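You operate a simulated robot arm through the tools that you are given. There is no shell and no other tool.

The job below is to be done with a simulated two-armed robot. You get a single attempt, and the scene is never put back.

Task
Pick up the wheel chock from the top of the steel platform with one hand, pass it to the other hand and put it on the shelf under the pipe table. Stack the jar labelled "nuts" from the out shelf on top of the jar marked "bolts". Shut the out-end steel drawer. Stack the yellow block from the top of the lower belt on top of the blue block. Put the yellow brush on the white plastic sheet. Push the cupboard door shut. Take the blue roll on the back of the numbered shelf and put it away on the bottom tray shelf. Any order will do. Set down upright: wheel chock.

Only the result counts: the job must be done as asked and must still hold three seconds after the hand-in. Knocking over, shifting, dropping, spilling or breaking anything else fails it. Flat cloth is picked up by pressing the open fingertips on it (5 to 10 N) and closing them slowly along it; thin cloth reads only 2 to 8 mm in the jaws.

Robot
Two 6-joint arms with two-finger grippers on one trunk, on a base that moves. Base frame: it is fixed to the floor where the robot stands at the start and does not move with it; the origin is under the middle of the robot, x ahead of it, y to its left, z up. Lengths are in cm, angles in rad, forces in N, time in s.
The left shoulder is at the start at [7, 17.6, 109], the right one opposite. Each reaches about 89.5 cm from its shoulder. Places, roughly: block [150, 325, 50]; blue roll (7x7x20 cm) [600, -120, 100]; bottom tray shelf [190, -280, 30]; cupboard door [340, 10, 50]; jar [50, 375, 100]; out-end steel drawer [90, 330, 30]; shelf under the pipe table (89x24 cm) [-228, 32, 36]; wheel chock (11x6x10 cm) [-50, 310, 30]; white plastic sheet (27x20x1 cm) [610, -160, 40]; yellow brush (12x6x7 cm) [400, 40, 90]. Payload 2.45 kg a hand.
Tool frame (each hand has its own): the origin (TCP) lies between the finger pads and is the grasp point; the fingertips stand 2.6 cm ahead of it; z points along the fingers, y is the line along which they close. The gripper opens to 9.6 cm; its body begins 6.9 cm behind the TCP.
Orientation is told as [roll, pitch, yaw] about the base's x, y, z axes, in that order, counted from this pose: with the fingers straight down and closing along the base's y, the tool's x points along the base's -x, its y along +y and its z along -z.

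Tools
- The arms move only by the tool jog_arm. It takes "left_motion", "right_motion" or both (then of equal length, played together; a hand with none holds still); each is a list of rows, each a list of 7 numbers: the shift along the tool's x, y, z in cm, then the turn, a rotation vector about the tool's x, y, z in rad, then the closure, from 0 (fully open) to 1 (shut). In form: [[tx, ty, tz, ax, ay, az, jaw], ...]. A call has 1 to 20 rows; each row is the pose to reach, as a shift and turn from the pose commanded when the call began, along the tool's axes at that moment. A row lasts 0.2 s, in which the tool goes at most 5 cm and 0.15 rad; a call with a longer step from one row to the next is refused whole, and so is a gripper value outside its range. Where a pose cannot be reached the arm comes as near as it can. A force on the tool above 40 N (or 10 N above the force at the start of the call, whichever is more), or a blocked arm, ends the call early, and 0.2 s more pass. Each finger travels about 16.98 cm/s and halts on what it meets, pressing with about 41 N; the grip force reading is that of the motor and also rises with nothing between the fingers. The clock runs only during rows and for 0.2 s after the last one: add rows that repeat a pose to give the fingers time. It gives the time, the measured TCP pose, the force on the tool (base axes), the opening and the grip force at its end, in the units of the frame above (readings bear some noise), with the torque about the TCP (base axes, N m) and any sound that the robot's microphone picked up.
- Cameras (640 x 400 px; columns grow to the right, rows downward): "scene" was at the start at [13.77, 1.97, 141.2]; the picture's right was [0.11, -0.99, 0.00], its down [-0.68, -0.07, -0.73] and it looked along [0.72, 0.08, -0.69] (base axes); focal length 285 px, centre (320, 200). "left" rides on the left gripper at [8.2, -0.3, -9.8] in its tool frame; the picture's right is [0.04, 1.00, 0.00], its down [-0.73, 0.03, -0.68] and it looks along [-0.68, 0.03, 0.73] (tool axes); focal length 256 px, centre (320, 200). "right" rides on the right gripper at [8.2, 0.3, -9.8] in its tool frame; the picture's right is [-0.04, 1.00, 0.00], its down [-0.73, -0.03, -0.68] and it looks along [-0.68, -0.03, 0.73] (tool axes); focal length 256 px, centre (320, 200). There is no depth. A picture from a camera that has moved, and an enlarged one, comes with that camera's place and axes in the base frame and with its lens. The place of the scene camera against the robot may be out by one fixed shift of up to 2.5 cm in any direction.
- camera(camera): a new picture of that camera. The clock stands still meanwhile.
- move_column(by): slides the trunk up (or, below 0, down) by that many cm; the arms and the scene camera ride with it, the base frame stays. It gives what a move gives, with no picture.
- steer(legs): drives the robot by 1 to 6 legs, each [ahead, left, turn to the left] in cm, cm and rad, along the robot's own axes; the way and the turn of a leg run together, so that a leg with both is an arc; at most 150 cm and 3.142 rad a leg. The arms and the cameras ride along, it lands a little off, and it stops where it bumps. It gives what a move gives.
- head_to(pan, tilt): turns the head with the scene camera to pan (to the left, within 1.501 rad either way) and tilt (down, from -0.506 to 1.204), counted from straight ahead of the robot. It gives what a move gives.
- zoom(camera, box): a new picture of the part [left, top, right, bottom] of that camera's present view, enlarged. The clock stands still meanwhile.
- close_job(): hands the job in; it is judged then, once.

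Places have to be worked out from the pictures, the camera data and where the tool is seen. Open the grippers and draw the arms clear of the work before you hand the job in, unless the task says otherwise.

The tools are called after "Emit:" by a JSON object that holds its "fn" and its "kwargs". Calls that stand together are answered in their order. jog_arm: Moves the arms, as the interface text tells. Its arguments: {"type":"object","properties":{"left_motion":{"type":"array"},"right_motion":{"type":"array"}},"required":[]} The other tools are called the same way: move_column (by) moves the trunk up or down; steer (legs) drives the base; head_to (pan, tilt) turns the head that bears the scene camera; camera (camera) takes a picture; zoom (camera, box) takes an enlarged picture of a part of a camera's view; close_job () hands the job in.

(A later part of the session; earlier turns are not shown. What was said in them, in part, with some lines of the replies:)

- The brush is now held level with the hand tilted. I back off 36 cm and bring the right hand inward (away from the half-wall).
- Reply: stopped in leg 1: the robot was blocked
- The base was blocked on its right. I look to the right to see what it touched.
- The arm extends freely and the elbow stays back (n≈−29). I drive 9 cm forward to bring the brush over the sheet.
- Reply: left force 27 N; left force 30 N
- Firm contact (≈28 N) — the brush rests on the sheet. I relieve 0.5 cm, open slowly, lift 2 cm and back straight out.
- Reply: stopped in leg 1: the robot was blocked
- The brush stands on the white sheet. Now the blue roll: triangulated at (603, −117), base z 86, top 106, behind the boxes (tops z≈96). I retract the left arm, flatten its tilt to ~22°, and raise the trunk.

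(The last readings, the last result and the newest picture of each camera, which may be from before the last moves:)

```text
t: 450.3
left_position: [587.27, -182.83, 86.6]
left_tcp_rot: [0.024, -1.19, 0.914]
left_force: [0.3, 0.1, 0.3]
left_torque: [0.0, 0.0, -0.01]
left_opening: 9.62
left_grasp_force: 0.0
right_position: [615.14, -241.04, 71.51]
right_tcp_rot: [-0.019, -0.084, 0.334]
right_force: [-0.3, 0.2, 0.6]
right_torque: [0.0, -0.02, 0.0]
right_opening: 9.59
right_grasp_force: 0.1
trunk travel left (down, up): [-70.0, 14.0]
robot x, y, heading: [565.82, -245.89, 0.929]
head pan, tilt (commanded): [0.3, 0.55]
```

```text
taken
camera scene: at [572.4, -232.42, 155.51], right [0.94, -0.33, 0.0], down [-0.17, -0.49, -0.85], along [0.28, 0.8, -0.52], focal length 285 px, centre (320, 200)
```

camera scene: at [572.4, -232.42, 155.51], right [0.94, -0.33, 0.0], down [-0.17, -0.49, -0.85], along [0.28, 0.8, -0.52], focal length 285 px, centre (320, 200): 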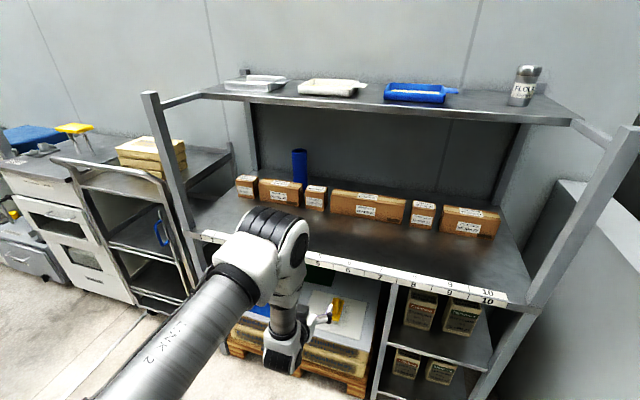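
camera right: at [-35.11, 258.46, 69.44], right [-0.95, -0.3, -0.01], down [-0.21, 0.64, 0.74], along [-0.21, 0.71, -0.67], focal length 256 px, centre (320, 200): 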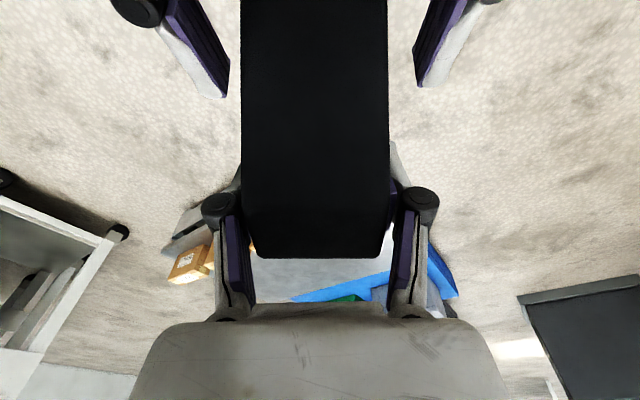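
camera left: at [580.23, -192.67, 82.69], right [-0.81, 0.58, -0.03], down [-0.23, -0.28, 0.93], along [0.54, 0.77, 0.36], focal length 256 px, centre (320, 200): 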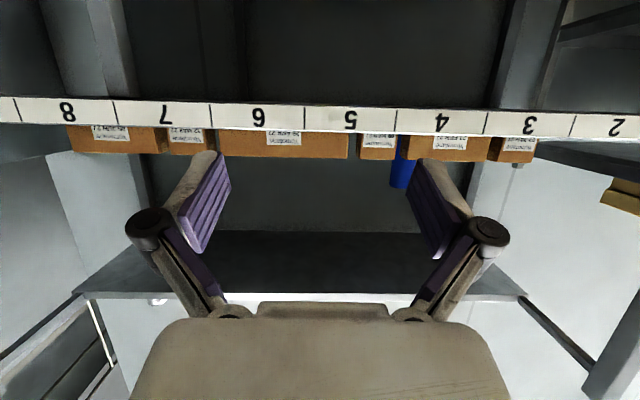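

I raise the trunk 13.5 cm and extend the left arm 20 cm forward/4 cm up, above the empty front of the shelf.

Emit:
{"fn": "move_column", "kwargs": {"by": 13.5}}

Emit:
{"fn": "jog_arm", "kwargs": {"left_motion": [[-1.9, 0, 2.9, 0, 0, 0, 0], [-3.7, 0, 5.7, 0, 0, 0, 0], [-5.6, 0, 8.6, 0, 0, 0, 0], [-7.4, 0, 11.4, 0, 0, 0, 0], [-9.3, 0, 14.3, 0, 0, 0, 0], [-11.1, 0, 17.1, 0, 0, 0, 0], [-11.1, 0, 17.1, 0, 0, 0, 0]]}}

Emit:
{"fn": "camera", "kwargs": {"camera": "left"}}

Emit:
{"fn": "camera", "kwargs": {"camera": "scene"}}

```text
t: 452.0
left_position: [587.25, -182.73, 100.19]
left_tcp_rot: [0.022, -1.19, 0.915]
left_force: [0.3, 0.0, 0.9]
left_torque: [0.0, -0.02, -0.02]
left_opening: 9.61
left_grasp_force: 0.1
right_position: [615.16, -241.15, 85.0]
right_tcp_rot: [-0.018, -0.084, 0.334]
right_force: [-0.4, 0.3, -0.1]
right_torque: [0.02, 0.02, 0.01]
right_opening: 9.59
right_grasp_force: 0.1
trunk travel left (down, up): [-83.5, 0.5]
robot x, y, heading: [565.95, -245.85, 0.931]
head pan, tilt (commanded): [0.3, 0.55]
```

```text
t: 453.6
left_position: [599.06, -166.67, 103.95]
left_tcp_rot: [0.023, -1.19, 0.916]
left_force: [0.5, 0.0, 0.1]
left_torque: [-0.01, 0.04, -0.02]
left_opening: 9.58
left_grasp_force: 0.0
right_position: [615.07, -241.12, 85.08]
right_tcp_rot: [-0.019, -0.084, 0.334]
right_force: [0.2, 0.4, -0.1]
right_torque: [-0.02, -0.01, 0.03]
right_opening: 9.58
right_grasp_force: 0.0
trunk travel left (down, up): [-83.5, 0.5]
robot x, y, heading: [566.09, -245.86, 0.928]
head pan, tilt (commanded): [0.3, 0.55]
```

```text
taken
camera left: at [592.13, -176.67, 100.05], right [-0.81, 0.58, -0.03], down [-0.23, -0.28, 0.93], along [0.54, 0.77, 0.36], focal length 256 px, centre (320, 200)
```

left: 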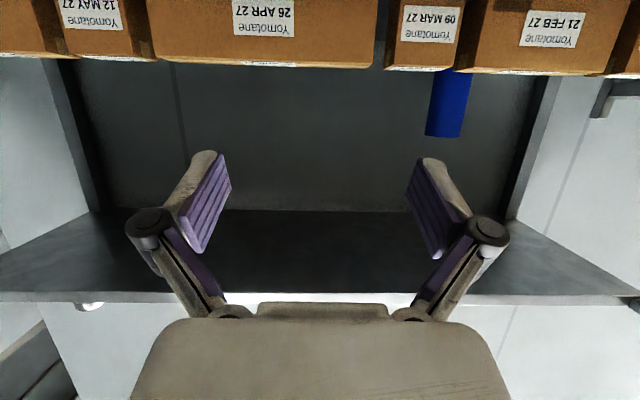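

```text
taken
camera scene: at [572.38, -232.45, 169.02], right [0.94, -0.33, 0.0], down [-0.17, -0.49, -0.85], along [0.28, 0.8, -0.52], focal length 285 px, centre (320, 200)
```

scene: 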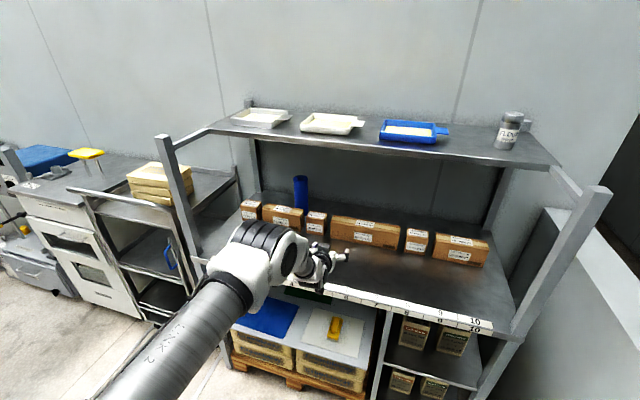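

No limit. Refined roll position ≈ (601.7, −118.9), top z≈106. I strafe 26.5 cm left, drive 22 cm forward and re-check.

Emit:
{"fn": "steer", "kwargs": {"legs": [[0, 26.5, 0], [22, 0, 0]]}}

Emit:
{"fn": "camera", "kwargs": {"camera": "left"}}

Emit:
{"fn": "camera", "kwargs": {"camera": "scene"}}

```text
t: 456.8
left_position: [591.04, -133.29, 104.12]
left_tcp_rot: [0.023, -1.193, 0.915]
left_force: [0.5, -1.2, 0.5]
left_torque: [0.03, 0.01, 0.0]
left_opening: 9.6
left_grasp_force: 0.0
right_position: [606.96, -207.82, 85.12]
right_tcp_rot: [-0.018, -0.082, 0.332]
right_force: [-0.6, 0.3, -0.1]
right_torque: [0.0, -0.04, 0.01]
right_opening: 9.62
right_grasp_force: 0.0
trunk travel left (down, up): [-83.5, 0.5]
robot x, y, heading: [557.73, -212.73, 0.935]
head pan, tilt (commanded): [0.3, 0.55]
```

```text
taken
camera left: at [584.01, -143.26, 100.11], right [-0.81, 0.58, -0.03], down [-0.23, -0.28, 0.93], along [0.54, 0.76, 0.36], focal length 256 px, centre (320, 200)
```

left: 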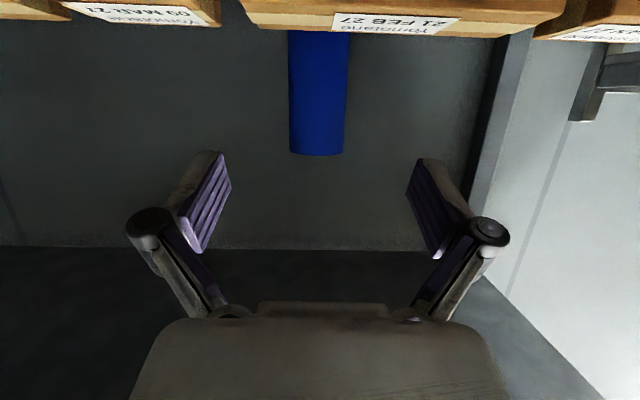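

```text
taken
camera scene: at [564.2, -199.05, 169.04], right [0.94, -0.33, 0.0], down [-0.17, -0.49, -0.85], along [0.28, 0.8, -0.52], focal length 285 px, centre (320, 200)
```

scene: 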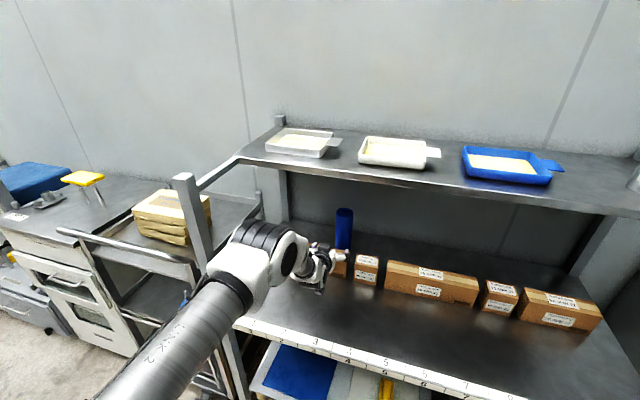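

The roll is centred (col ≈ 319). I raise 0.5 cm for clearance over the boxes and drive 17.5 cm forward.

Emit:
{"fn": "move_column", "kwargs": {"by": 0.5}}

Emit:
{"fn": "steer", "kwargs": {"legs": [[17.5, 0, 0]]}}

Emit:
{"fn": "camera", "kwargs": {"camera": "left"}}

Emit:
{"fn": "camera", "kwargs": {"camera": "scene"}}

```text
t: 457.3
left_position: [591.03, -133.33, 104.6]
left_tcp_rot: [0.023, -1.192, 0.913]
left_force: [-0.3, 0.0, -1.3]
left_torque: [0.03, 0.05, 0.01]
left_opening: 9.61
left_grasp_force: 0.1
right_position: [607.01, -207.83, 85.64]
right_tcp_rot: [-0.018, -0.084, 0.331]
right_force: [-0.1, 1.5, -0.8]
right_torque: [0.03, 0.02, -0.02]
right_opening: 9.6
right_grasp_force: 0.1
trunk travel left (down, up): [-84.0, 0.0]
robot x, y, heading: [557.86, -212.61, 0.927]
head pan, tilt (commanded): [0.3, 0.55]
```

```text
t: 458.8
left_position: [601.51, -119.36, 104.71]
left_tcp_rot: [0.022, -1.193, 0.913]
left_force: [0.1, -0.4, -0.1]
left_torque: [-0.02, -0.01, 0.01]
left_opening: 9.58
left_grasp_force: 0.0
right_position: [617.36, -193.91, 85.71]
right_tcp_rot: [-0.017, -0.085, 0.332]
right_force: [0.3, 1.1, -0.1]
right_torque: [0.01, -0.02, 0.01]
right_opening: 9.6
right_grasp_force: 0.1
trunk travel left (down, up): [-84.0, 0.0]
robot x, y, heading: [568.44, -198.51, 0.93]
head pan, tilt (commanded): [0.3, 0.55]
```

```text
taken
camera left: at [594.5, -129.33, 100.68], right [-0.81, 0.58, -0.03], down [-0.23, -0.28, 0.93], along [0.54, 0.76, 0.36], focal length 256 px, centre (320, 200)
```

left: 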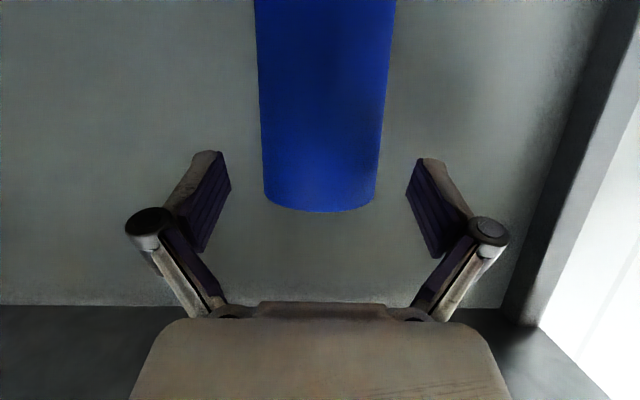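

```text
taken
camera scene: at [574.61, -185.16, 169.55], right [0.94, -0.33, 0.0], down [-0.17, -0.49, -0.85], along [0.29, 0.8, -0.52], focal length 285 px, centre (320, 200)
```

scene: 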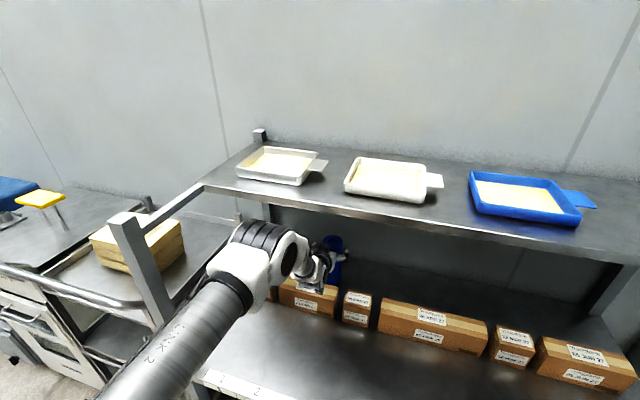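

The roll is centred laterally but still ~2.5 cm ahead of the pads' centre. I drive 2.3 cm more, then close gently.

Emit:
{"fn": "steer", "kwargs": {"legs": [[2.3, 0, 0]]}}

Emit:
{"fn": "camera", "kwargs": {"camera": "left"}}

```text
t: 459.6
left_position: [602.69, -117.82, 104.91]
left_tcp_rot: [0.023, -1.195, 0.91]
left_force: [-1.1, -1.3, 0.7]
left_torque: [0.01, 0.04, 0.03]
left_opening: 9.62
left_grasp_force: 0.1
right_position: [618.56, -192.3, 85.65]
right_tcp_rot: [-0.018, -0.086, 0.329]
right_force: [-0.1, -0.4, 0.0]
right_torque: [0.0, -0.02, 0.01]
right_opening: 9.58
right_grasp_force: 0.1
trunk travel left (down, up): [-84.0, 0.0]
robot x, y, heading: [569.4, -196.97, 0.925]
head pan, tilt (commanded): [0.3, 0.55]
```

```text
taken
camera left: at [595.77, -127.67, 100.84], right [-0.81, 0.58, -0.03], down [-0.23, -0.28, 0.93], along [0.54, 0.76, 0.36], focal length 256 px, centre (320, 200)
```

left: 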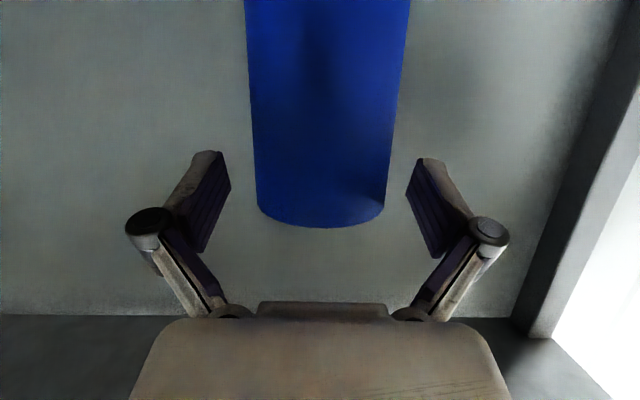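

Good. I push in 0.8 cm more along the fingers and close gradually.

Emit:
{"fn": "jog_arm", "kwargs": {"left_motion": [[-0.2, 0, 0.4, 0, 0, 0, 0], [-0.3, 0, 0.8, 0, 0, 0, 0.1], [-0.3, 0, 0.8, 0, 0, 0, 0.18], [-0.3, 0, 0.8, 0, 0, 0, 0.22], [-0.3, 0, 0.8, 0, 0, 0, 0.26], [-0.3, 0, 0.8, 0, 0, 0, 0.3], [-0.3, 0, 0.8, 0, 0, 0, 0.4], [-0.3, 0, 0.8, 0, 0, 0, 0.7], [-0.3, 0, 0.8, 0, 0, 0, 1], [-0.3, 0, 0.8, 0, 0, 0, 1]]}}

Emit:
{"fn": "camera", "kwargs": {"camera": "left"}}

```text
t: 461.8
left_position: [603.42, -116.77, 104.5]
left_tcp_rot: [0.023, -1.191, 0.913]
left_force: [-1.6, 0.9, 2.7]
left_torque: [0.12, 0.15, 0.03]
left_opening: 6.59
left_grasp_force: 40.7
right_position: [618.77, -191.93, 85.64]
right_tcp_rot: [-0.019, -0.084, 0.331]
right_force: [0.2, -0.5, -0.1]
right_torque: [-0.05, -0.02, -0.01]
right_opening: 9.63
right_grasp_force: 0.1
trunk travel left (down, up): [-84.0, 0.0]
robot x, y, heading: [570.08, -196.76, 0.93]
head pan, tilt (commanded): [0.3, 0.55]
```

```text
taken
camera left: at [596.46, -126.7, 100.56], right [-0.81, 0.58, -0.03], down [-0.23, -0.28, 0.93], along [0.54, 0.76, 0.36], focal length 256 px, centre (320, 200)
```

left: 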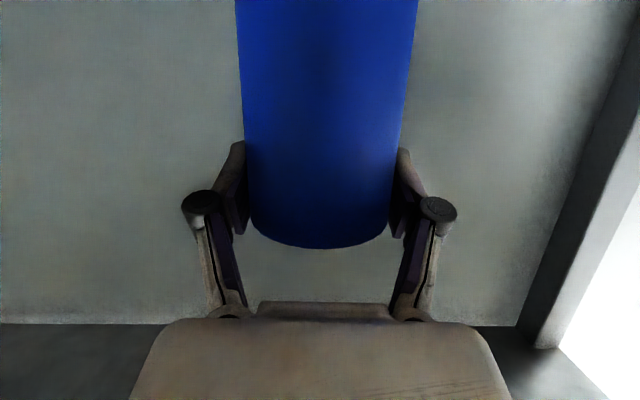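

Gripped (6.6 cm). The boxes' tops are at 96.6, so I lift the roll 11.5 cm with the arm, easing back 2 cm and flattening the hand slightly so that the wrist stays under the upper shelf (z≈130).

Emit:
{"fn": "jog_arm", "kwargs": {"left_motion": [[-1.2, 0, -0.5, 0, 0, 0, 1], [-2.5, 0, -1.0, 0, 0, 0, 1], [-3.7, 0, -1.5, 0, 0, 0, 1], [-4.7, 0, -2.3, 0, -0.03, 0, 1], [-5.8, 0, -3.1, 0, -0.07, 0, 1], [-6.8, 0, -3.8, 0, -0.1, 0, 1], [-7.9, 0, -4.6, 0, -0.13, 0, 1], [-8.9, 0, -5.4, 0, -0.17, 0, 1], [-9.96, 0, -6.16, 0, -0.2, 0, 1], [-9.96, 0, -6.16, 0, -0.2, 0, 1]]}}

Emit:
{"fn": "camera", "kwargs": {"camera": "left"}}

Emit:
{"fn": "camera", "kwargs": {"camera": "scene"}}

```text
t: 464.0
left_position: [602.46, -118.34, 115.88]
left_tcp_rot: [0.045, -1.392, 0.889]
left_force: [0.5, -0.1, -5.0]
left_torque: [-0.08, 0.04, -0.02]
left_opening: 6.6
left_grasp_force: 40.7
right_position: [618.75, -191.88, 85.56]
right_tcp_rot: [-0.019, -0.083, 0.329]
right_force: [0.2, 1.1, -0.3]
right_torque: [-0.01, -0.01, 0.0]
right_opening: 9.6
right_grasp_force: 0.0
trunk travel left (down, up): [-84.0, 0.0]
robot x, y, heading: [569.66, -196.58, 0.927]
head pan, tilt (commanded): [0.3, 0.55]
```

```text
taken
camera left: at [595.95, -127.49, 109.63], right [-0.81, 0.59, -0.03], down [-0.34, -0.42, 0.84], along [0.48, 0.69, 0.54], focal length 256 px, centre (320, 200)
```

left: 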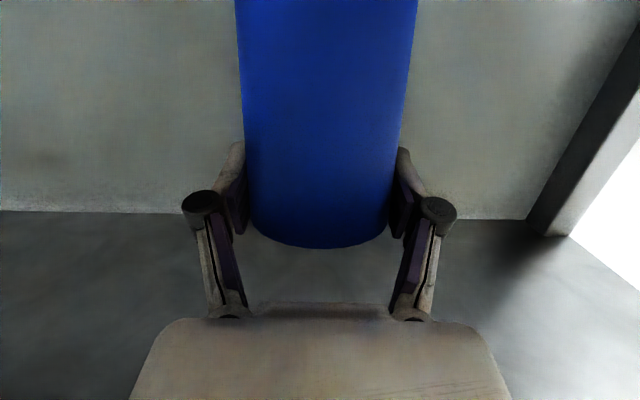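

```text
taken
camera scene: at [576.22, -182.95, 169.5], right [0.94, -0.34, 0.0], down [-0.18, -0.49, -0.85], along [0.29, 0.8, -0.52], focal length 285 px, centre (320, 200)
```

scene: 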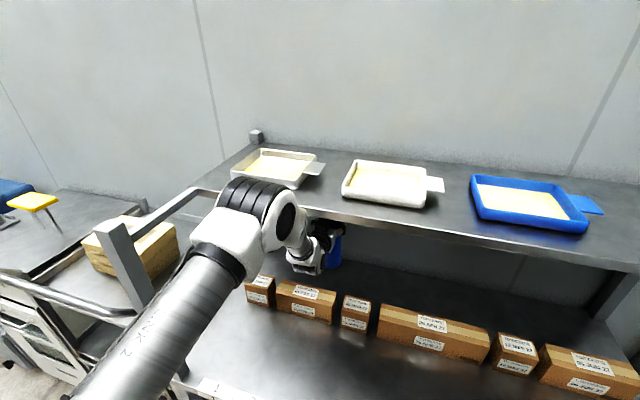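

The roll is up (weight 5 N) with ~1 cm over the boxes. I raise another 1.8 cm and then drive straight back 30 cm.

Emit:
{"fn": "jog_arm", "kwargs": {"left_motion": [[-0.9, 0, -0.2, 0, 0, 0, 1], [-1.8, 0, -0.35, 0, 0, 0, 1], [-1.8, 0, -0.35, 0, 0, 0, 1]]}}

Emit:
{"fn": "steer", "kwargs": {"legs": [[-32, 0, 0]]}}

Emit:
{"fn": "camera", "kwargs": {"camera": "scene"}}

Emit:
{"fn": "camera", "kwargs": {"camera": "left"}}

```text
t: 464.8
left_position: [602.43, -118.36, 117.83]
left_tcp_rot: [0.047, -1.389, 0.888]
left_force: [0.4, 0.1, -5.7]
left_torque: [-0.04, 0.05, 0.0]
left_opening: 6.61
left_grasp_force: 40.8
right_position: [618.91, -191.84, 85.63]
right_tcp_rot: [-0.021, -0.081, 0.329]
right_force: [0.5, -0.7, 0.3]
right_torque: [0.01, 0.02, 0.02]
right_opening: 9.61
right_grasp_force: 0.1
trunk travel left (down, up): [-84.0, 0.0]
robot x, y, heading: [570.0, -196.68, 0.93]
head pan, tilt (commanded): [0.3, 0.55]
```

```text
t: 466.9
left_position: [583.24, -143.74, 117.59]
left_tcp_rot: [0.046, -1.388, 0.892]
left_force: [-0.7, 0.8, -5.3]
left_torque: [-0.06, 0.04, 0.0]
left_opening: 6.58
left_grasp_force: 40.8
right_position: [599.92, -217.1, 85.47]
right_tcp_rot: [-0.02, -0.08, 0.333]
right_force: [0.0, 0.1, -0.6]
right_torque: [-0.01, 0.01, 0.0]
right_opening: 9.57
right_grasp_force: 0.1
trunk travel left (down, up): [-84.0, 0.0]
robot x, y, heading: [550.33, -222.15, 0.935]
head pan, tilt (commanded): [0.3, 0.55]
```

```text
taken
camera scene: at [557.3, -208.29, 169.48], right [0.94, -0.33, 0.0], down [-0.17, -0.49, -0.85], along [0.28, 0.8, -0.52], focal length 285 px, centre (320, 200)
```

scene: 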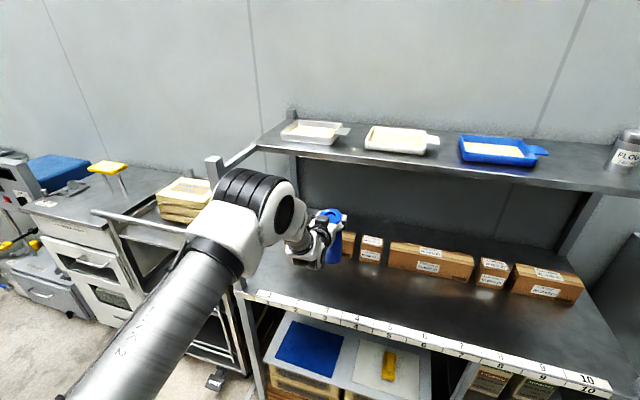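

```text
taken
camera left: at [576.88, -152.84, 111.37], right [-0.81, 0.59, -0.03], down [-0.34, -0.42, 0.84], along [0.48, 0.69, 0.53], focal length 256 px, centre (320, 200)
```

left: 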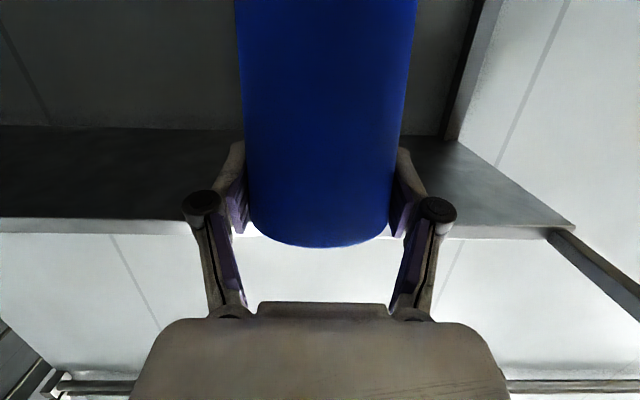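

The roll is clear of the boxes and nothing else moved. I ease back and left out of the rack area.

Emit:
{"fn": "steer", "kwargs": {"legs": [[-13, 2, 0], [-8, 12, 0]]}}

Emit:
{"fn": "head_to", "kwargs": {"pan": 1.4, "tilt": 0.4}}

Emit:
{"fn": "camera", "kwargs": {"camera": "scene"}}

Emit:
{"fn": "head_to", "kwargs": {"pan": -1.4, "tilt": 0.5}}

Emit:
{"fn": "camera", "kwargs": {"camera": "scene"}}

```text
t: 469.1
left_position: [559.69, -152.39, 117.74]
left_tcp_rot: [0.055, -1.389, 0.882]
left_force: [-0.5, -0.8, -5.0]
left_torque: [-0.06, 0.05, 0.0]
left_opening: 6.55
left_grasp_force: 41.1
right_position: [576.2, -225.75, 85.48]
right_tcp_rot: [-0.018, -0.08, 0.333]
right_force: [-0.4, -0.1, 0.2]
right_torque: [0.0, 0.08, -0.01]
right_opening: 9.6
right_grasp_force: 0.0
trunk travel left (down, up): [-84.0, 0.0]
robot x, y, heading: [527.01, -230.48, 0.93]
head pan, tilt (commanded): [0.3, 0.55]
```

```text
t: 470.5
left_position: [559.38, -152.41, 117.67]
left_tcp_rot: [0.045, -1.389, 0.892]
left_force: [-0.2, -0.2, -6.1]
left_torque: [-0.05, 0.05, 0.0]
left_opening: 6.61
left_grasp_force: 41.2
right_position: [576.12, -225.76, 85.5]
right_tcp_rot: [-0.019, -0.081, 0.333]
right_force: [-0.6, -0.1, -0.8]
right_torque: [-0.01, 0.0, 0.01]
right_opening: 9.61
right_grasp_force: 0.1
trunk travel left (down, up): [-84.0, 0.0]
robot x, y, heading: [526.85, -230.6, 0.932]
head pan, tilt (commanded): [1.4, 0.4]
```

```text
taken
camera scene: at [524.09, -218.71, 170.88], right [0.72, 0.69, 0.0], down [0.27, -0.28, -0.92], along [-0.63, 0.67, -0.39], focal length 285 px, centre (320, 200)
```

scene: 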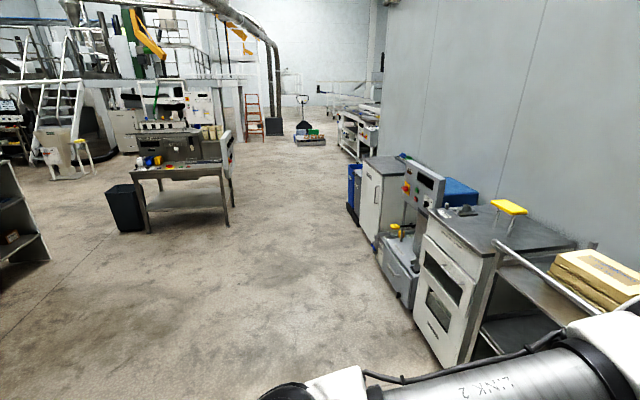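

```text
t: 472.9
left_position: [559.45, -152.44, 117.75]
left_tcp_rot: [0.046, -1.39, 0.889]
left_force: [0.2, 0.1, -5.6]
left_torque: [-0.05, 0.06, -0.02]
left_opening: 6.58
left_grasp_force: 40.6
right_position: [576.15, -225.84, 85.52]
right_tcp_rot: [-0.018, -0.083, 0.333]
right_force: [-0.1, 0.7, 0.3]
right_torque: [0.02, -0.02, 0.02]
right_opening: 9.6
right_grasp_force: 0.1
trunk travel left (down, up): [-84.0, 0.0]
robot x, y, heading: [527.2, -230.25, 0.926]
head pan, tilt (commanded): [-1.4, 0.499]
```

```text
taken
camera scene: at [538.63, -229.54, 169.97], right [-0.45, -0.89, 0.0], down [-0.43, 0.21, -0.88], along [0.78, -0.4, -0.48], focal length 285 px, centre (320, 200)
```

scene: 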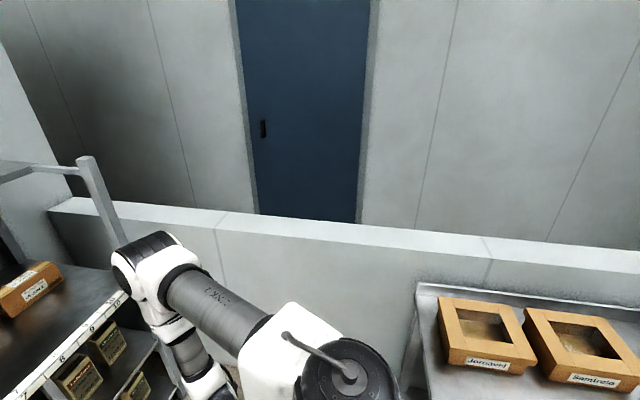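

I retract the left arm 20 cm, level the roll, lower the trunk somewhat, then turn left to face −x.

Emit:
{"fn": "jog_arm", "kwargs": {"left_motion": [[0.6, 0, -3.4, 0, 0.03, 0, 1], [1.3, 0, -6.9, 0, 0.07, 0, 1], [1.9, 0, -10.3, 0, 0.1, 0, 1], [2.5, 0, -13.8, 0, 0.13, 0, 1], [3.2, 0, -17.2, 0, 0.17, 0, 1], [3.8, 0, -20.7, 0, 0.2, 0, 1], [3.8, 0, -20.7, 0, 0.2, 0, 1]]}}

Emit:
{"fn": "move_column", "kwargs": {"by": -30}}

Emit:
{"fn": "steer", "kwargs": {"legs": [[0, 0, 2.25]]}}

Emit:
{"fn": "head_to", "kwargs": {"pan": 0.3, "tilt": 0.35}}

Emit:
{"fn": "camera", "kwargs": {"camera": "scene"}}

```text
t: 474.5
left_position: [546.96, -169.47, 117.65]
left_tcp_rot: [0.022, -1.187, 0.915]
left_force: [0.6, 0.6, -4.6]
left_torque: [0.01, -0.01, -0.01]
left_opening: 6.63
left_grasp_force: 40.6
right_position: [576.12, -225.71, 85.44]
right_tcp_rot: [-0.021, -0.082, 0.333]
right_force: [-0.7, -0.5, 0.0]
right_torque: [-0.03, 0.02, -0.02]
right_opening: 9.6
right_grasp_force: 0.1
trunk travel left (down, up): [-84.0, 0.0]
robot x, y, heading: [526.88, -230.6, 0.933]
head pan, tilt (commanded): [-1.4, 0.499]
```

```text
t: 477.5
left_position: [547.05, -169.51, 87.66]
left_tcp_rot: [0.023, -1.188, 0.914]
left_force: [0.5, 0.9, -5.9]
left_torque: [0.04, -0.03, -0.01]
left_opening: 6.6
left_grasp_force: 41.3
right_position: [576.23, -225.81, 55.59]
right_tcp_rot: [-0.02, -0.083, 0.334]
right_force: [0.2, 0.6, -0.1]
right_torque: [0.05, -0.02, 0.0]
right_opening: 9.59
right_grasp_force: 0.1
trunk travel left (down, up): [-54.0, 30.0]
robot x, y, heading: [526.65, -231.09, 0.928]
head pan, tilt (commanded): [-1.4, 0.499]
```

```text
t: 483.3
left_position: [466.78, -253.82, 87.59]
left_tcp_rot: [0.022, -1.188, -3.114]
left_force: [-0.4, -1.0, -5.4]
left_torque: [-0.04, -0.02, 0.02]
left_opening: 6.57
left_grasp_force: 40.7
right_position: [491.98, -195.57, 55.58]
right_tcp_rot: [-0.018, -0.082, 2.587]
right_force: [-0.5, -0.5, 0.4]
right_torque: [0.01, 0.02, -0.03]
right_opening: 9.58
right_grasp_force: 0.1
trunk travel left (down, up): [-54.0, 30.0]
robot x, y, heading: [526.69, -230.88, -3.099]
head pan, tilt (commanded): [-1.4, 0.499]
```

```text
t: 485.0
left_position: [466.93, -253.76, 87.57]
left_tcp_rot: [0.023, -1.188, -3.113]
left_force: [0.5, -0.9, -5.6]
left_torque: [0.01, 0.01, 0.02]
left_opening: 6.55
left_grasp_force: 40.8
right_position: [491.95, -195.59, 55.47]
right_tcp_rot: [-0.021, -0.083, 2.587]
right_force: [0.6, 0.6, -0.2]
right_torque: [-0.03, -0.01, 0.06]
right_opening: 9.61
right_grasp_force: 0.0
trunk travel left (down, up): [-54.0, 30.0]
robot x, y, heading: [526.8, -230.51, -3.097]
head pan, tilt (commanded): [0.3, 0.351]
```

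```text
taken
camera scene: at [513.57, -232.99, 141.33], right [-0.34, 0.94, 0.0], down [0.32, 0.12, -0.94], along [-0.88, -0.32, -0.34], focal length 285 px, centre (320, 200)
```

scene: 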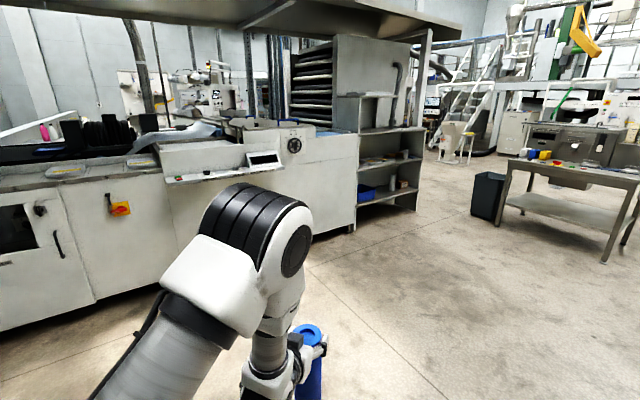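

I see the tray shelf unit at the end of the long machine. I zoom in.

Emit:
{"fn": "zoom", "kwargs": {"camera": "scene", "box": [270, 30, 450, 250]}}

```text
1.82 times, centred on (360, 140) of scene
camera zoom: at [513.57, -232.99, 141.33], right [-0.34, 0.94, 0.0], down [0.32, 0.12, -0.94], along [-0.88, -0.32, -0.34], focal length 518 px, centre (247, 309)
```

zoom: 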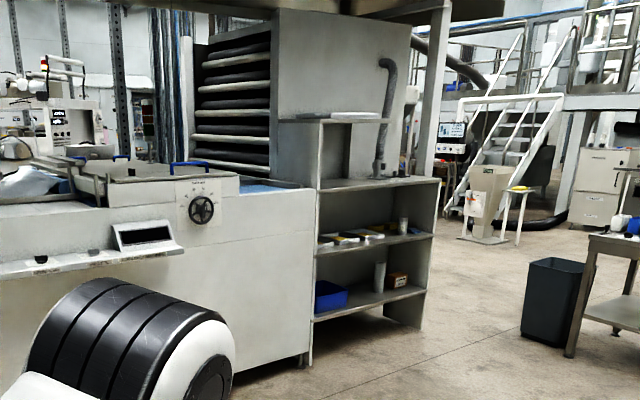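

The tray shelf's bottom board is at z≈30 with ~37 cm clear height and free space in the middle. I drive over there (≈275 cm) and turn to face it.

Emit:
{"fn": "steer", "kwargs": {"legs": [[137, -26, 0], [137, -26, 0], [0, 0, 0.88]]}}

Emit:
{"fn": "head_to", "kwargs": {"pan": 0.0, "tilt": 0.6}}

Emit:
{"fn": "camera", "kwargs": {"camera": "scene"}}

Emit:
{"fn": "camera", "kwargs": {"camera": "left"}}

```text
t: 500.7
left_position: [233.53, -253.02, 87.55]
left_tcp_rot: [0.022, -1.188, -2.214]
left_force: [-0.3, 0.0, -5.9]
left_torque: [-0.02, 0.03, 0.03]
left_opening: 6.59
left_grasp_force: 40.9
right_position: [203.64, -197.08, 55.61]
right_tcp_rot: [-0.019, -0.081, -2.799]
right_force: [0.4, 0.6, -0.3]
right_torque: [0.02, 0.01, -0.05]
right_opening: 9.57
right_grasp_force: 0.2
trunk travel left (down, up): [-54.0, 30.0]
robot x, y, heading: [252.55, -191.67, -2.195]
head pan, tilt (commanded): [0.3, 0.351]
```

```text
t: 501.5
left_position: [233.45, -253.04, 87.56]
left_tcp_rot: [0.023, -1.188, -2.214]
left_force: [-0.8, -0.4, -4.9]
left_torque: [0.01, -0.03, 0.02]
left_opening: 6.63
left_grasp_force: 41.0
right_position: [203.73, -196.96, 55.49]
right_tcp_rot: [-0.019, -0.082, -2.798]
right_force: [-0.8, -1.1, 0.0]
right_torque: [-0.01, -0.02, 0.0]
right_opening: 9.58
right_grasp_force: 0.0
trunk travel left (down, up): [-54.0, 30.0]
robot x, y, heading: [252.97, -191.44, -2.2]
head pan, tilt (commanded): [0.0, 0.6]
```

```text
taken
camera scene: at [245.29, -201.88, 139.06], right [-0.81, 0.59, 0.0], down [0.33, 0.46, -0.82], along [-0.48, -0.67, -0.57], focal length 285 px, centre (320, 200)
```

scene: 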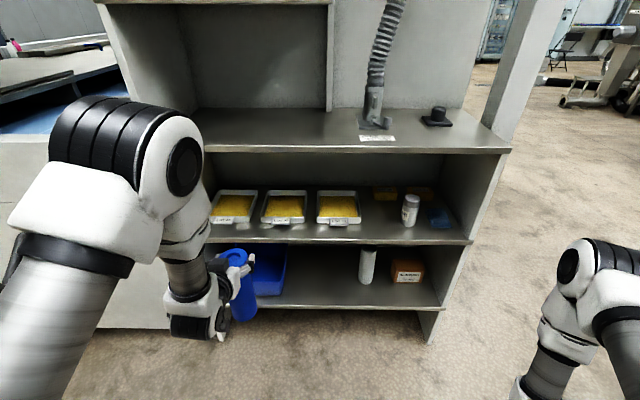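

```text
taken
camera left: at [240.43, -242.96, 83.68], right [0.82, -0.57, -0.03], down [0.23, 0.28, 0.93], along [-0.53, -0.77, 0.36], focal length 256 px, centre (320, 200)
```

left: 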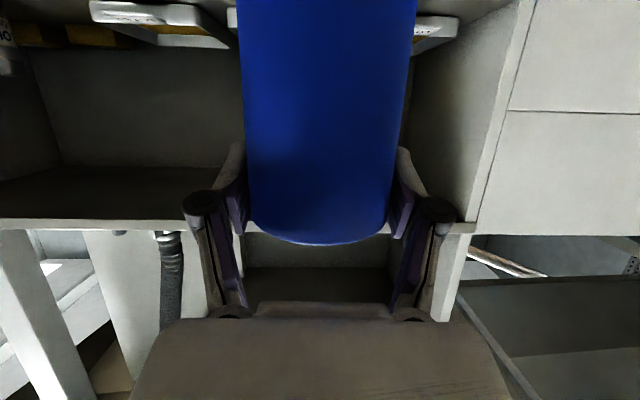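

Facing the unit: the free gap on the bottom board between the blue bin and the white roll is ~34 cm wide. I shift right 21.5 cm, lower the trunk 35.5 cm and extend the arm 15 cm.

Emit:
{"fn": "steer", "kwargs": {"legs": [[0, -21.5, -0.01]]}}

Emit:
{"fn": "move_column", "kwargs": {"by": -35.5}}

Emit:
{"fn": "jog_arm", "kwargs": {"left_motion": [[-0.9, 0, 2.3, 0, 0, 0, 1], [-1.9, 0, 4.6, 0, 0, 0, 1], [-2.8, 0, 7.0, 0, 0, 0, 1], [-3.7, 0, 9.3, 0, 0, 0, 1], [-4.6, 0, 11.6, 0, 0, 0, 1], [-5.6, 0, 13.9, 0, 0, 0, 1], [-5.6, 0, 13.9, 0, 0, 0, 1]]}}

Emit:
{"fn": "camera", "kwargs": {"camera": "scene"}}

Emit:
{"fn": "camera", "kwargs": {"camera": "left"}}

```text
t: 503.2
left_position: [215.59, -240.03, 87.61]
left_tcp_rot: [0.023, -1.189, -2.228]
left_force: [-0.4, 0.1, -6.2]
left_torque: [0.0, 0.04, -0.01]
left_opening: 6.61
left_grasp_force: 41.0
right_position: [186.45, -183.97, 55.45]
right_tcp_rot: [-0.021, -0.08, -2.812]
right_force: [0.2, 0.0, -0.7]
right_torque: [-0.01, -0.01, 0.0]
right_opening: 9.6
right_grasp_force: 0.1
trunk travel left (down, up): [-54.0, 30.0]
robot x, y, heading: [235.62, -179.01, -2.215]
head pan, tilt (commanded): [0.0, 0.6]
```

```text
t: 506.6
left_position: [215.67, -240.09, 52.22]
left_tcp_rot: [0.024, -1.188, -2.228]
left_force: [0.5, 0.8, -5.8]
left_torque: [0.0, 0.03, -0.01]
left_opening: 6.61
left_grasp_force: 41.4
right_position: [186.54, -183.7, 20.12]
right_tcp_rot: [-0.02, -0.081, -2.809]
right_force: [-0.2, 0.0, 0.2]
right_torque: [0.01, 0.01, 0.05]
right_opening: 9.61
right_grasp_force: 0.1
trunk travel left (down, up): [-18.5, 65.5]
robot x, y, heading: [235.73, -178.45, -2.204]
head pan, tilt (commanded): [0.0, 0.6]
```

```text
t: 508.2
left_position: [206.69, -252.16, 52.26]
left_tcp_rot: [0.023, -1.188, -2.227]
left_force: [0.8, -0.2, -4.5]
left_torque: [-0.01, 0.02, 0.02]
left_opening: 6.62
left_grasp_force: 41.2
right_position: [186.49, -183.83, 20.07]
right_tcp_rot: [-0.019, -0.081, -2.81]
right_force: [-0.5, -0.9, -0.7]
right_torque: [0.02, 0.0, 0.02]
right_opening: 9.58
right_grasp_force: 0.1
trunk travel left (down, up): [-18.5, 65.5]
robot x, y, heading: [235.64, -178.76, -2.211]
head pan, tilt (commanded): [0.0, 0.6]
```

```text
taken
camera scene: at [227.93, -189.11, 103.55], right [-0.8, 0.6, 0.0], down [0.34, 0.45, -0.82], along [-0.49, -0.66, -0.57], focal length 285 px, centre (320, 200)
```

scene: 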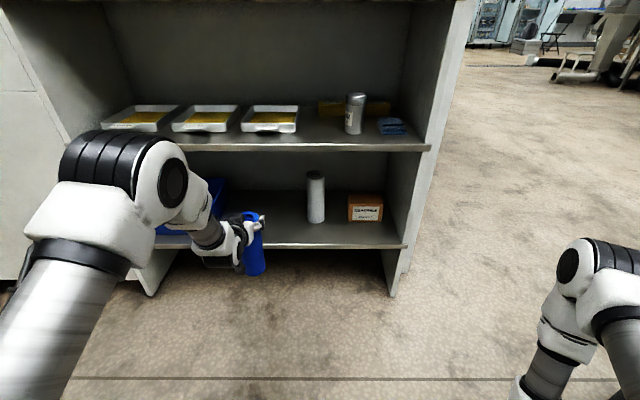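

```text
taken
camera left: at [213.7, -242.23, 48.2], right [0.81, -0.58, -0.03], down [0.23, 0.27, 0.93], along [-0.54, -0.77, 0.36], focal length 256 px, centre (320, 200)
```

left: 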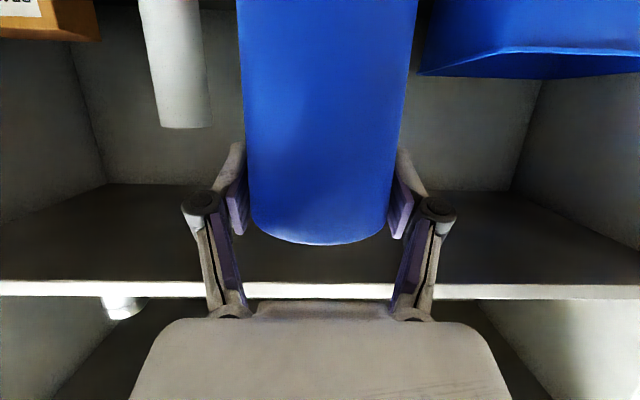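

Lateral position is centred between the bin and the white roll. I drive 23 cm forward to carry the roll in over the bottom board.

Emit:
{"fn": "steer", "kwargs": {"legs": [[15, 0, 0]]}}

Emit:
{"fn": "camera", "kwargs": {"camera": "left"}}

Emit:
{"fn": "camera", "kwargs": {"camera": "scene"}}

```text
t: 509.6
left_position: [197.73, -264.42, 52.03]
left_tcp_rot: [0.024, -1.189, -2.226]
left_force: [-0.5, -0.3, -5.4]
left_torque: [0.0, -0.01, -0.02]
left_opening: 6.59
left_grasp_force: 40.8
right_position: [177.47, -195.92, 20.01]
right_tcp_rot: [-0.021, -0.084, -2.808]
right_force: [0.4, 0.6, 0.6]
right_torque: [-0.02, -0.02, 0.02]
right_opening: 9.59
right_grasp_force: 0.1
trunk travel left (down, up): [-18.5, 65.5]
robot x, y, heading: [226.65, -191.37, -2.211]
head pan, tilt (commanded): [0.0, 0.6]
```

```text
taken
camera left: at [204.76, -254.34, 48.17], right [0.81, -0.58, -0.03], down [0.23, 0.27, 0.93], along [-0.53, -0.77, 0.36], focal length 256 px, centre (320, 200)
```

left: 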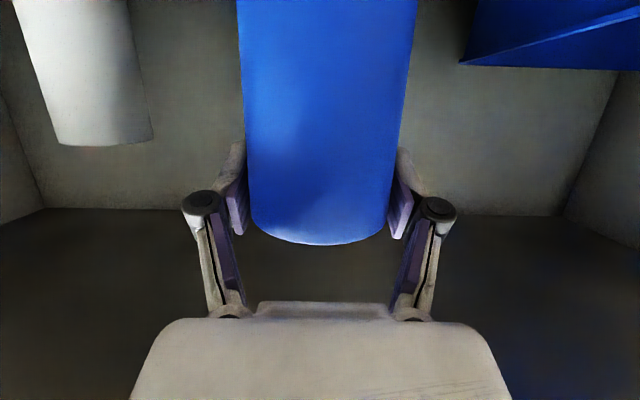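

```text
taken
camera scene: at [218.92, -201.25, 103.54], right [-0.8, 0.6, 0.0], down [0.34, 0.45, -0.82], along [-0.49, -0.66, -0.57], focal length 285 px, centre (320, 200)
```

scene: 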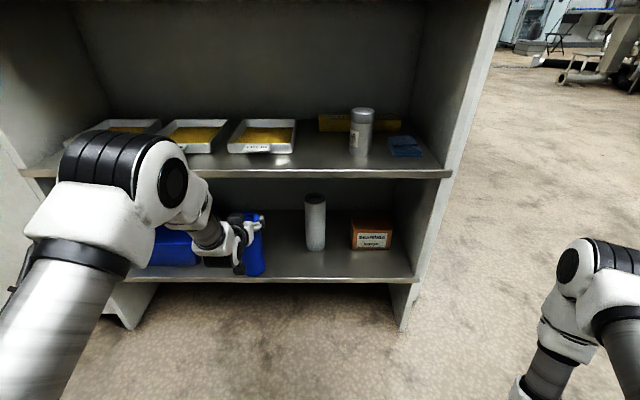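

All clear. I drive the remaining 8.5 cm in.

Emit:
{"fn": "steer", "kwargs": {"legs": [[8.5, 0, 0]]}}

Emit:
{"fn": "camera", "kwargs": {"camera": "left"}}

Emit:
{"fn": "zoom", "kwargs": {"camera": "scene", "box": [100, 120, 440, 330]}}

```text
t: 510.7
left_position: [192.71, -271.29, 52.14]
left_tcp_rot: [0.021, -1.187, -2.226]
left_force: [-0.3, -0.2, -5.7]
left_torque: [0.0, 0.02, 0.0]
left_opening: 6.59
left_grasp_force: 40.6
right_position: [172.53, -203.04, 19.95]
right_tcp_rot: [-0.02, -0.081, -2.808]
right_force: [0.5, 0.1, -0.7]
right_torque: [0.01, 0.0, 0.0]
right_opening: 9.62
right_grasp_force: 0.1
trunk travel left (down, up): [-18.5, 65.5]
robot x, y, heading: [221.68, -197.91, -2.215]
head pan, tilt (commanded): [0.0, 0.6]
```

```text
taken
camera left: at [199.73, -261.22, 48.14], right [0.81, -0.58, -0.03], down [0.23, 0.27, 0.93], along [-0.53, -0.77, 0.35], focal length 256 px, centre (320, 200)
```

left: 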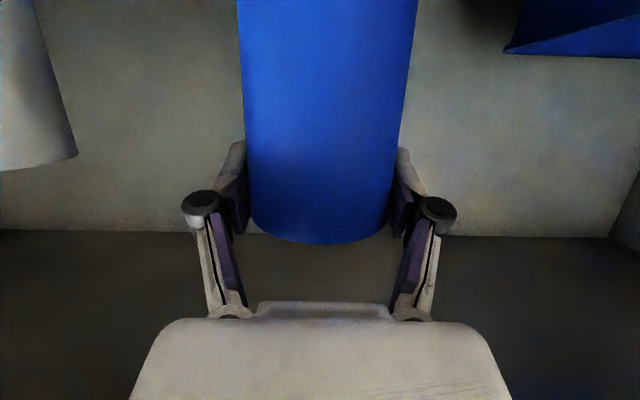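

```text
1.88 times, centred on (270, 225) of scene
camera zoom: at [213.84, -208.13, 103.54], right [-0.8, 0.6, 0.0], down [0.34, 0.46, -0.82], along [-0.49, -0.66, -0.57], focal length 536 px, centre (414, 153)
```

zoom: 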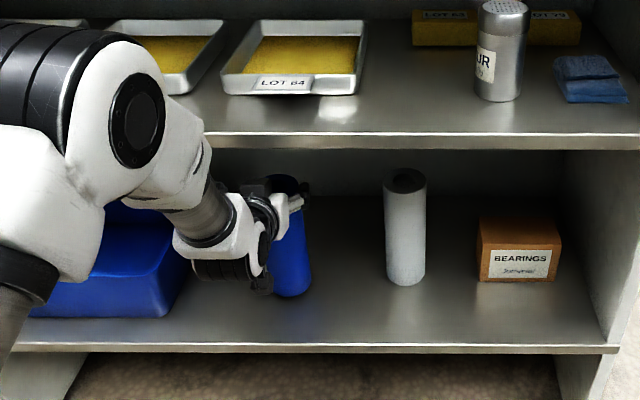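

The roll hangs ~4 cm above the board. I lower 2.8 cm and then feel for contact.

Emit:
{"fn": "move_column", "kwargs": {"by": -2.8}}

Emit:
{"fn": "move_column", "kwargs": {"by": -0.5}}

Emit:
{"fn": "move_column", "kwargs": {"by": -0.4}}

Emit:
{"fn": "move_column", "kwargs": {"by": -0.4}}

```text
t: 511.4
left_position: [192.7, -271.13, 50.02]
left_tcp_rot: [0.024, -1.2, -2.229]
left_force: [0.2, -4.1, 30.4]
left_torque: [-0.17, 0.38, 0.18]
left_opening: 6.65
left_grasp_force: 41.1
right_position: [172.47, -202.86, 17.57]
right_tcp_rot: [-0.015, -0.086, -2.808]
right_force: [0.4, -0.3, 0.7]
right_torque: [-0.01, 0.01, 0.01]
right_opening: 9.57
right_grasp_force: 0.1
trunk travel left (down, up): [-15.7, 68.3]
robot x, y, heading: [221.41, -198.19, -2.206]
head pan, tilt (commanded): [0.0, 0.6]
```

```text
t: 512.0
left_position: [192.65, -271.07, 49.27]
left_tcp_rot: [0.024, -1.197, -2.227]
left_force: [-0.3, -4.6, 29.2]
left_torque: [-0.35, 0.28, 0.07]
left_opening: 6.58
left_grasp_force: 40.6
right_position: [172.38, -202.95, 16.9]
right_tcp_rot: [-0.016, -0.084, -2.809]
right_force: [0.3, 0.1, 0.0]
right_torque: [0.0, 0.01, -0.04]
right_opening: 9.58
right_grasp_force: 0.0
trunk travel left (down, up): [-15.2, 68.8]
robot x, y, heading: [221.63, -198.35, -2.21]
head pan, tilt (commanded): [0.0, 0.6]
```

```text
t: 512.5
left_position: [192.79, -271.13, 48.94]
left_tcp_rot: [0.024, -1.195, -2.228]
left_force: [0.5, -3.2, 29.7]
left_torque: [-0.22, 0.25, 0.04]
left_opening: 6.59
left_grasp_force: 41.1
right_position: [172.36, -202.86, 16.45]
right_tcp_rot: [-0.017, -0.085, -2.808]
right_force: [-0.1, 0.1, 0.2]
right_torque: [0.0, 0.0, 0.03]
right_opening: 9.62
right_grasp_force: 0.0
trunk travel left (down, up): [-14.8, 69.2]
robot x, y, heading: [221.44, -198.13, -2.213]
head pan, tilt (commanded): [0.0, 0.6]
```

```text
t: 513.0
left_position: [192.84, -271.01, 48.5]
left_tcp_rot: [0.024, -1.194, -2.227]
left_force: [1.3, -3.4, 27.3]
left_torque: [-0.29, 0.22, 0.04]
left_opening: 6.56
left_grasp_force: 41.0
right_position: [172.45, -202.94, 16.02]
right_tcp_rot: [-0.017, -0.084, -2.809]
right_force: [0.3, -0.7, -0.6]
right_torque: [0.01, 0.0, 0.02]
right_opening: 9.59
right_grasp_force: 0.1
trunk travel left (down, up): [-14.4, 69.6]
robot x, y, heading: [221.8, -198.01, -2.207]
head pan, tilt (commanded): [0.0, 0.6]
```

The roll reached the board early (≈30 N) and slid slightly in the grip; it is seated. I relieve 0.6 cm and open slowly.

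Emit:
{"fn": "move_column", "kwargs": {"by": 0.6}}

Emit:
{"fn": "jog_arm", "kwargs": {"left_motion": [[0, 0, 0, 0, 0, 0, 0.7], [0, 0, 0, 0, 0, 0, 0.45], [0, 0, 0, 0, 0, 0, 0.35], [0, 0, 0, 0, 0, 0, 0.3], [0, 0, 0, 0, 0, 0, 0.25], [0, 0, 0, 0, 0, 0, 0.15], [0, 0, 0, 0, 0, 0, 0], [0, 0, 0, 0, 0, 0, 0]]}}

Emit:
{"fn": "camera", "kwargs": {"camera": "left"}}

Emit:
{"fn": "zoom", "kwargs": {"camera": "scene", "box": [100, 120, 440, 330]}}

```text
t: 513.6
left_position: [192.91, -271.0, 48.43]
left_tcp_rot: [0.025, -1.184, -2.227]
left_force: [0.5, 1.6, 4.8]
left_torque: [0.38, 0.15, -0.06]
left_opening: 6.58
left_grasp_force: 40.5
right_position: [172.42, -202.87, 16.62]
right_tcp_rot: [-0.021, -0.083, -2.808]
right_force: [0.1, 0.0, -0.4]
right_torque: [0.03, 0.01, 0.0]
right_opening: 9.62
right_grasp_force: 0.1
trunk travel left (down, up): [-15.0, 69.0]
robot x, y, heading: [221.33, -197.85, -2.206]
head pan, tilt (commanded): [0.0, 0.6]
```

```text
t: 515.4
left_position: [192.82, -271.17, 48.68]
left_tcp_rot: [0.023, -1.189, -2.226]
left_force: [0.2, 0.7, 0.1]
left_torque: [0.03, -0.01, -0.01]
left_opening: 9.57
left_grasp_force: 0.1
right_position: [172.42, -202.87, 16.62]
right_tcp_rot: [-0.019, -0.082, -2.808]
right_force: [-0.1, -0.1, 0.0]
right_torque: [-0.02, 0.0, -0.01]
right_opening: 9.61
right_grasp_force: 0.1
trunk travel left (down, up): [-15.0, 69.0]
robot x, y, heading: [221.69, -197.8, -2.209]
head pan, tilt (commanded): [0.0, 0.6]
```

```text
taken
camera left: at [199.75, -261.18, 44.73], right [0.81, -0.58, -0.03], down [0.23, 0.27, 0.93], along [-0.53, -0.77, 0.36], focal length 256 px, centre (320, 200)
```

left: 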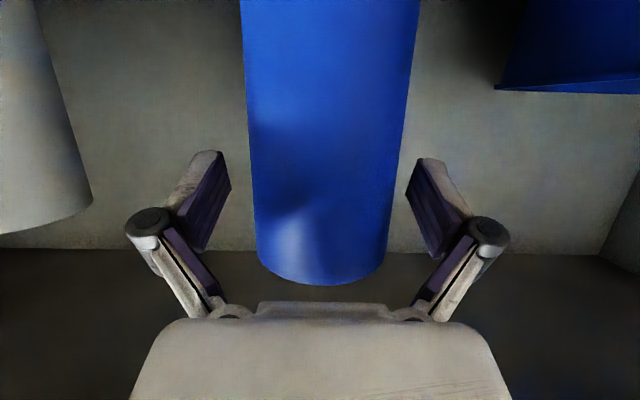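

```text
1.88 times, centred on (270, 225) of scene
camera zoom: at [213.89, -208.03, 100.06], right [-0.8, 0.6, 0.0], down [0.34, 0.45, -0.82], along [-0.49, -0.66, -0.57], focal length 536 px, centre (414, 153)
```

zoom: 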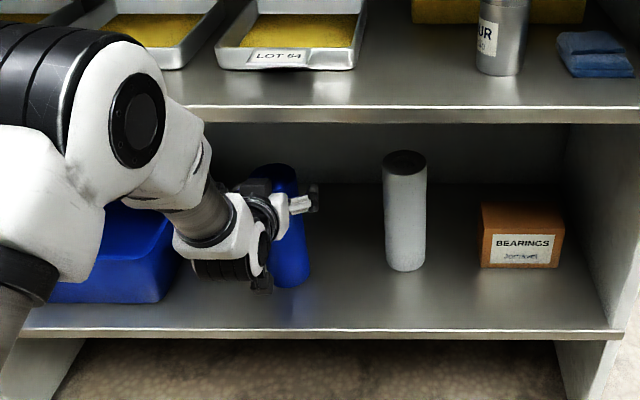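

The roll stands on the bottom board. I back straight out 35 cm and verify.

Emit:
{"fn": "steer", "kwargs": {"legs": [[-35, 0, 0]]}}

Emit:
{"fn": "camera", "kwargs": {"camera": "scene"}}

Emit:
{"fn": "camera", "kwargs": {"camera": "left"}}

```text
t: 517.6
left_position: [213.64, -243.16, 48.67]
left_tcp_rot: [0.022, -1.189, -2.227]
left_force: [-0.9, -0.4, 0.1]
left_torque: [0.04, 0.0, -0.03]
left_opening: 9.6
left_grasp_force: 0.0
right_position: [193.31, -174.91, 16.53]
right_tcp_rot: [-0.019, -0.081, -2.807]
right_force: [-0.6, 0.0, 0.7]
right_torque: [0.01, 0.03, 0.02]
right_opening: 9.61
right_grasp_force: 0.0
trunk travel left (down, up): [-15.0, 69.0]
robot x, y, heading: [242.02, -170.04, -2.211]
head pan, tilt (commanded): [0.0, 0.6]
```

```text
taken
camera scene: at [234.64, -180.03, 100.07], right [-0.8, 0.59, 0.0], down [0.34, 0.45, -0.82], along [-0.49, -0.66, -0.57], focal length 285 px, centre (320, 200)
```

scene: 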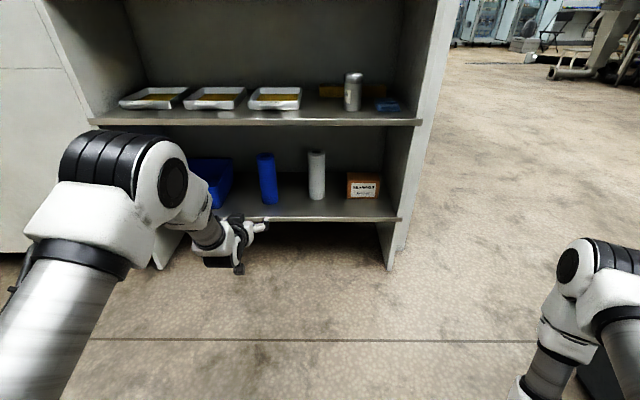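

```text
taken
camera left: at [220.55, -233.19, 44.74], right [0.81, -0.58, -0.03], down [0.23, 0.27, 0.93], along [-0.53, -0.77, 0.36], focal length 256 px, centre (320, 200)
```

left: 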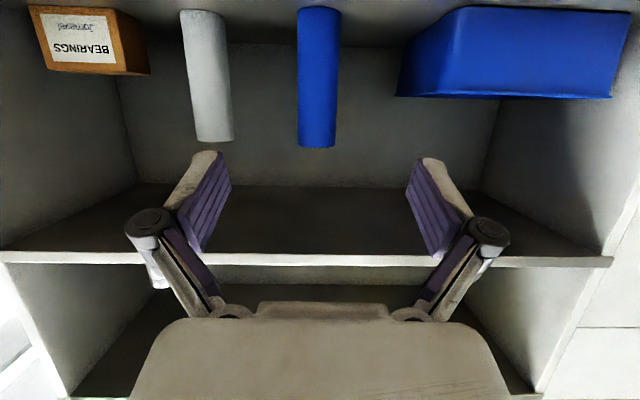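

Final check zoom of the roll on the bottom board before handing in.

Emit:
{"fn": "zoom", "kwargs": {"camera": "scene", "box": [180, 110, 420, 260]}}

Emit:
{"fn": "steer", "kwargs": {"legs": [[-15, 0, 0]]}}

```text
2.67 times, centred on (300, 185) of scene
camera zoom: at [234.64, -180.03, 100.07], right [-0.8, 0.59, 0.0], down [0.34, 0.45, -0.82], along [-0.49, -0.66, -0.57], focal length 759 px, centre (373, 240)
```

zoom: 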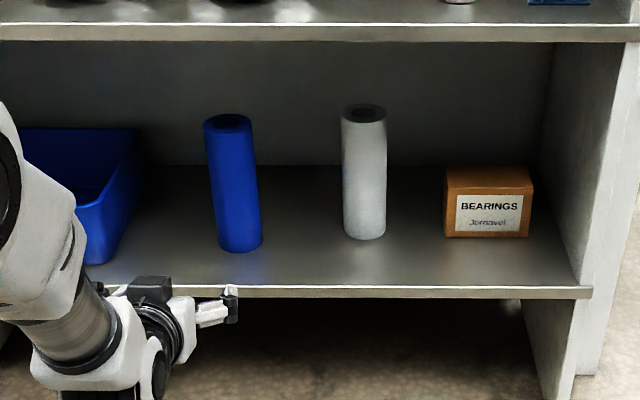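

```text
t: 519.0
left_position: [222.66, -231.12, 48.67]
left_tcp_rot: [0.021, -1.19, -2.223]
left_force: [-0.3, -0.5, -0.1]
left_torque: [0.01, -0.01, 0.03]
left_opening: 9.6
left_grasp_force: 0.1
right_position: [202.03, -162.74, 16.62]
right_tcp_rot: [-0.018, -0.081, -2.806]
right_force: [0.3, 0.4, 0.3]
right_torque: [0.0, 0.01, 0.05]
right_opening: 9.6
right_grasp_force: 0.0
trunk travel left (down, up): [-15.0, 69.0]
robot x, y, heading: [251.41, -157.58, -2.212]
head pan, tilt (commanded): [0.0, 0.6]
```

The blue roll stands upright on the bottom tray shelf. The other six jobs were each checked by camera right after they were done. Both grippers are open and the arms are clear, so I hand the job in.

Emit:
{"fn": "close_job", "kwargs": {}}

```text
The job is handed in.
```

All seven tasks are done and the job is handed in; I don't have the judging result. I checked each one by camera right after doing it, but did not go back round all seven before handing in.

| Task | Result |
|---|---|
| Wheel chock | Picked up by the right hand, passed to the left in the air, and set down upright on the shelf under the pipe table |
| Nuts jar | Standing on top of the bolts jar |
| Out-end steel drawer | Pushed shut until it met its stop, flush with the panel |
| Yellow block | Standing on top of the blue block |
| Yellow brush | Standing on the white plastic sheet |
| Cupboard door | Pushed shut until it met its stop |
| Blue roll | Standing on the bottom tray shelf, between the blue bin and the white roll |

A few things happened on the way that could matter to the judging:

- **Bench contact:** the base was stopped twice by what I took to be the steel bench beside the rack. I did not see anything on it move.
- **Brush:** I set the brush down briefly on the front of the numbered shelf to regrip it, then moved it to the sheet.
- **Door and drawer force:** the force limit tripped as each one closed, at about 95 N on the door and 50 N on the drawer.
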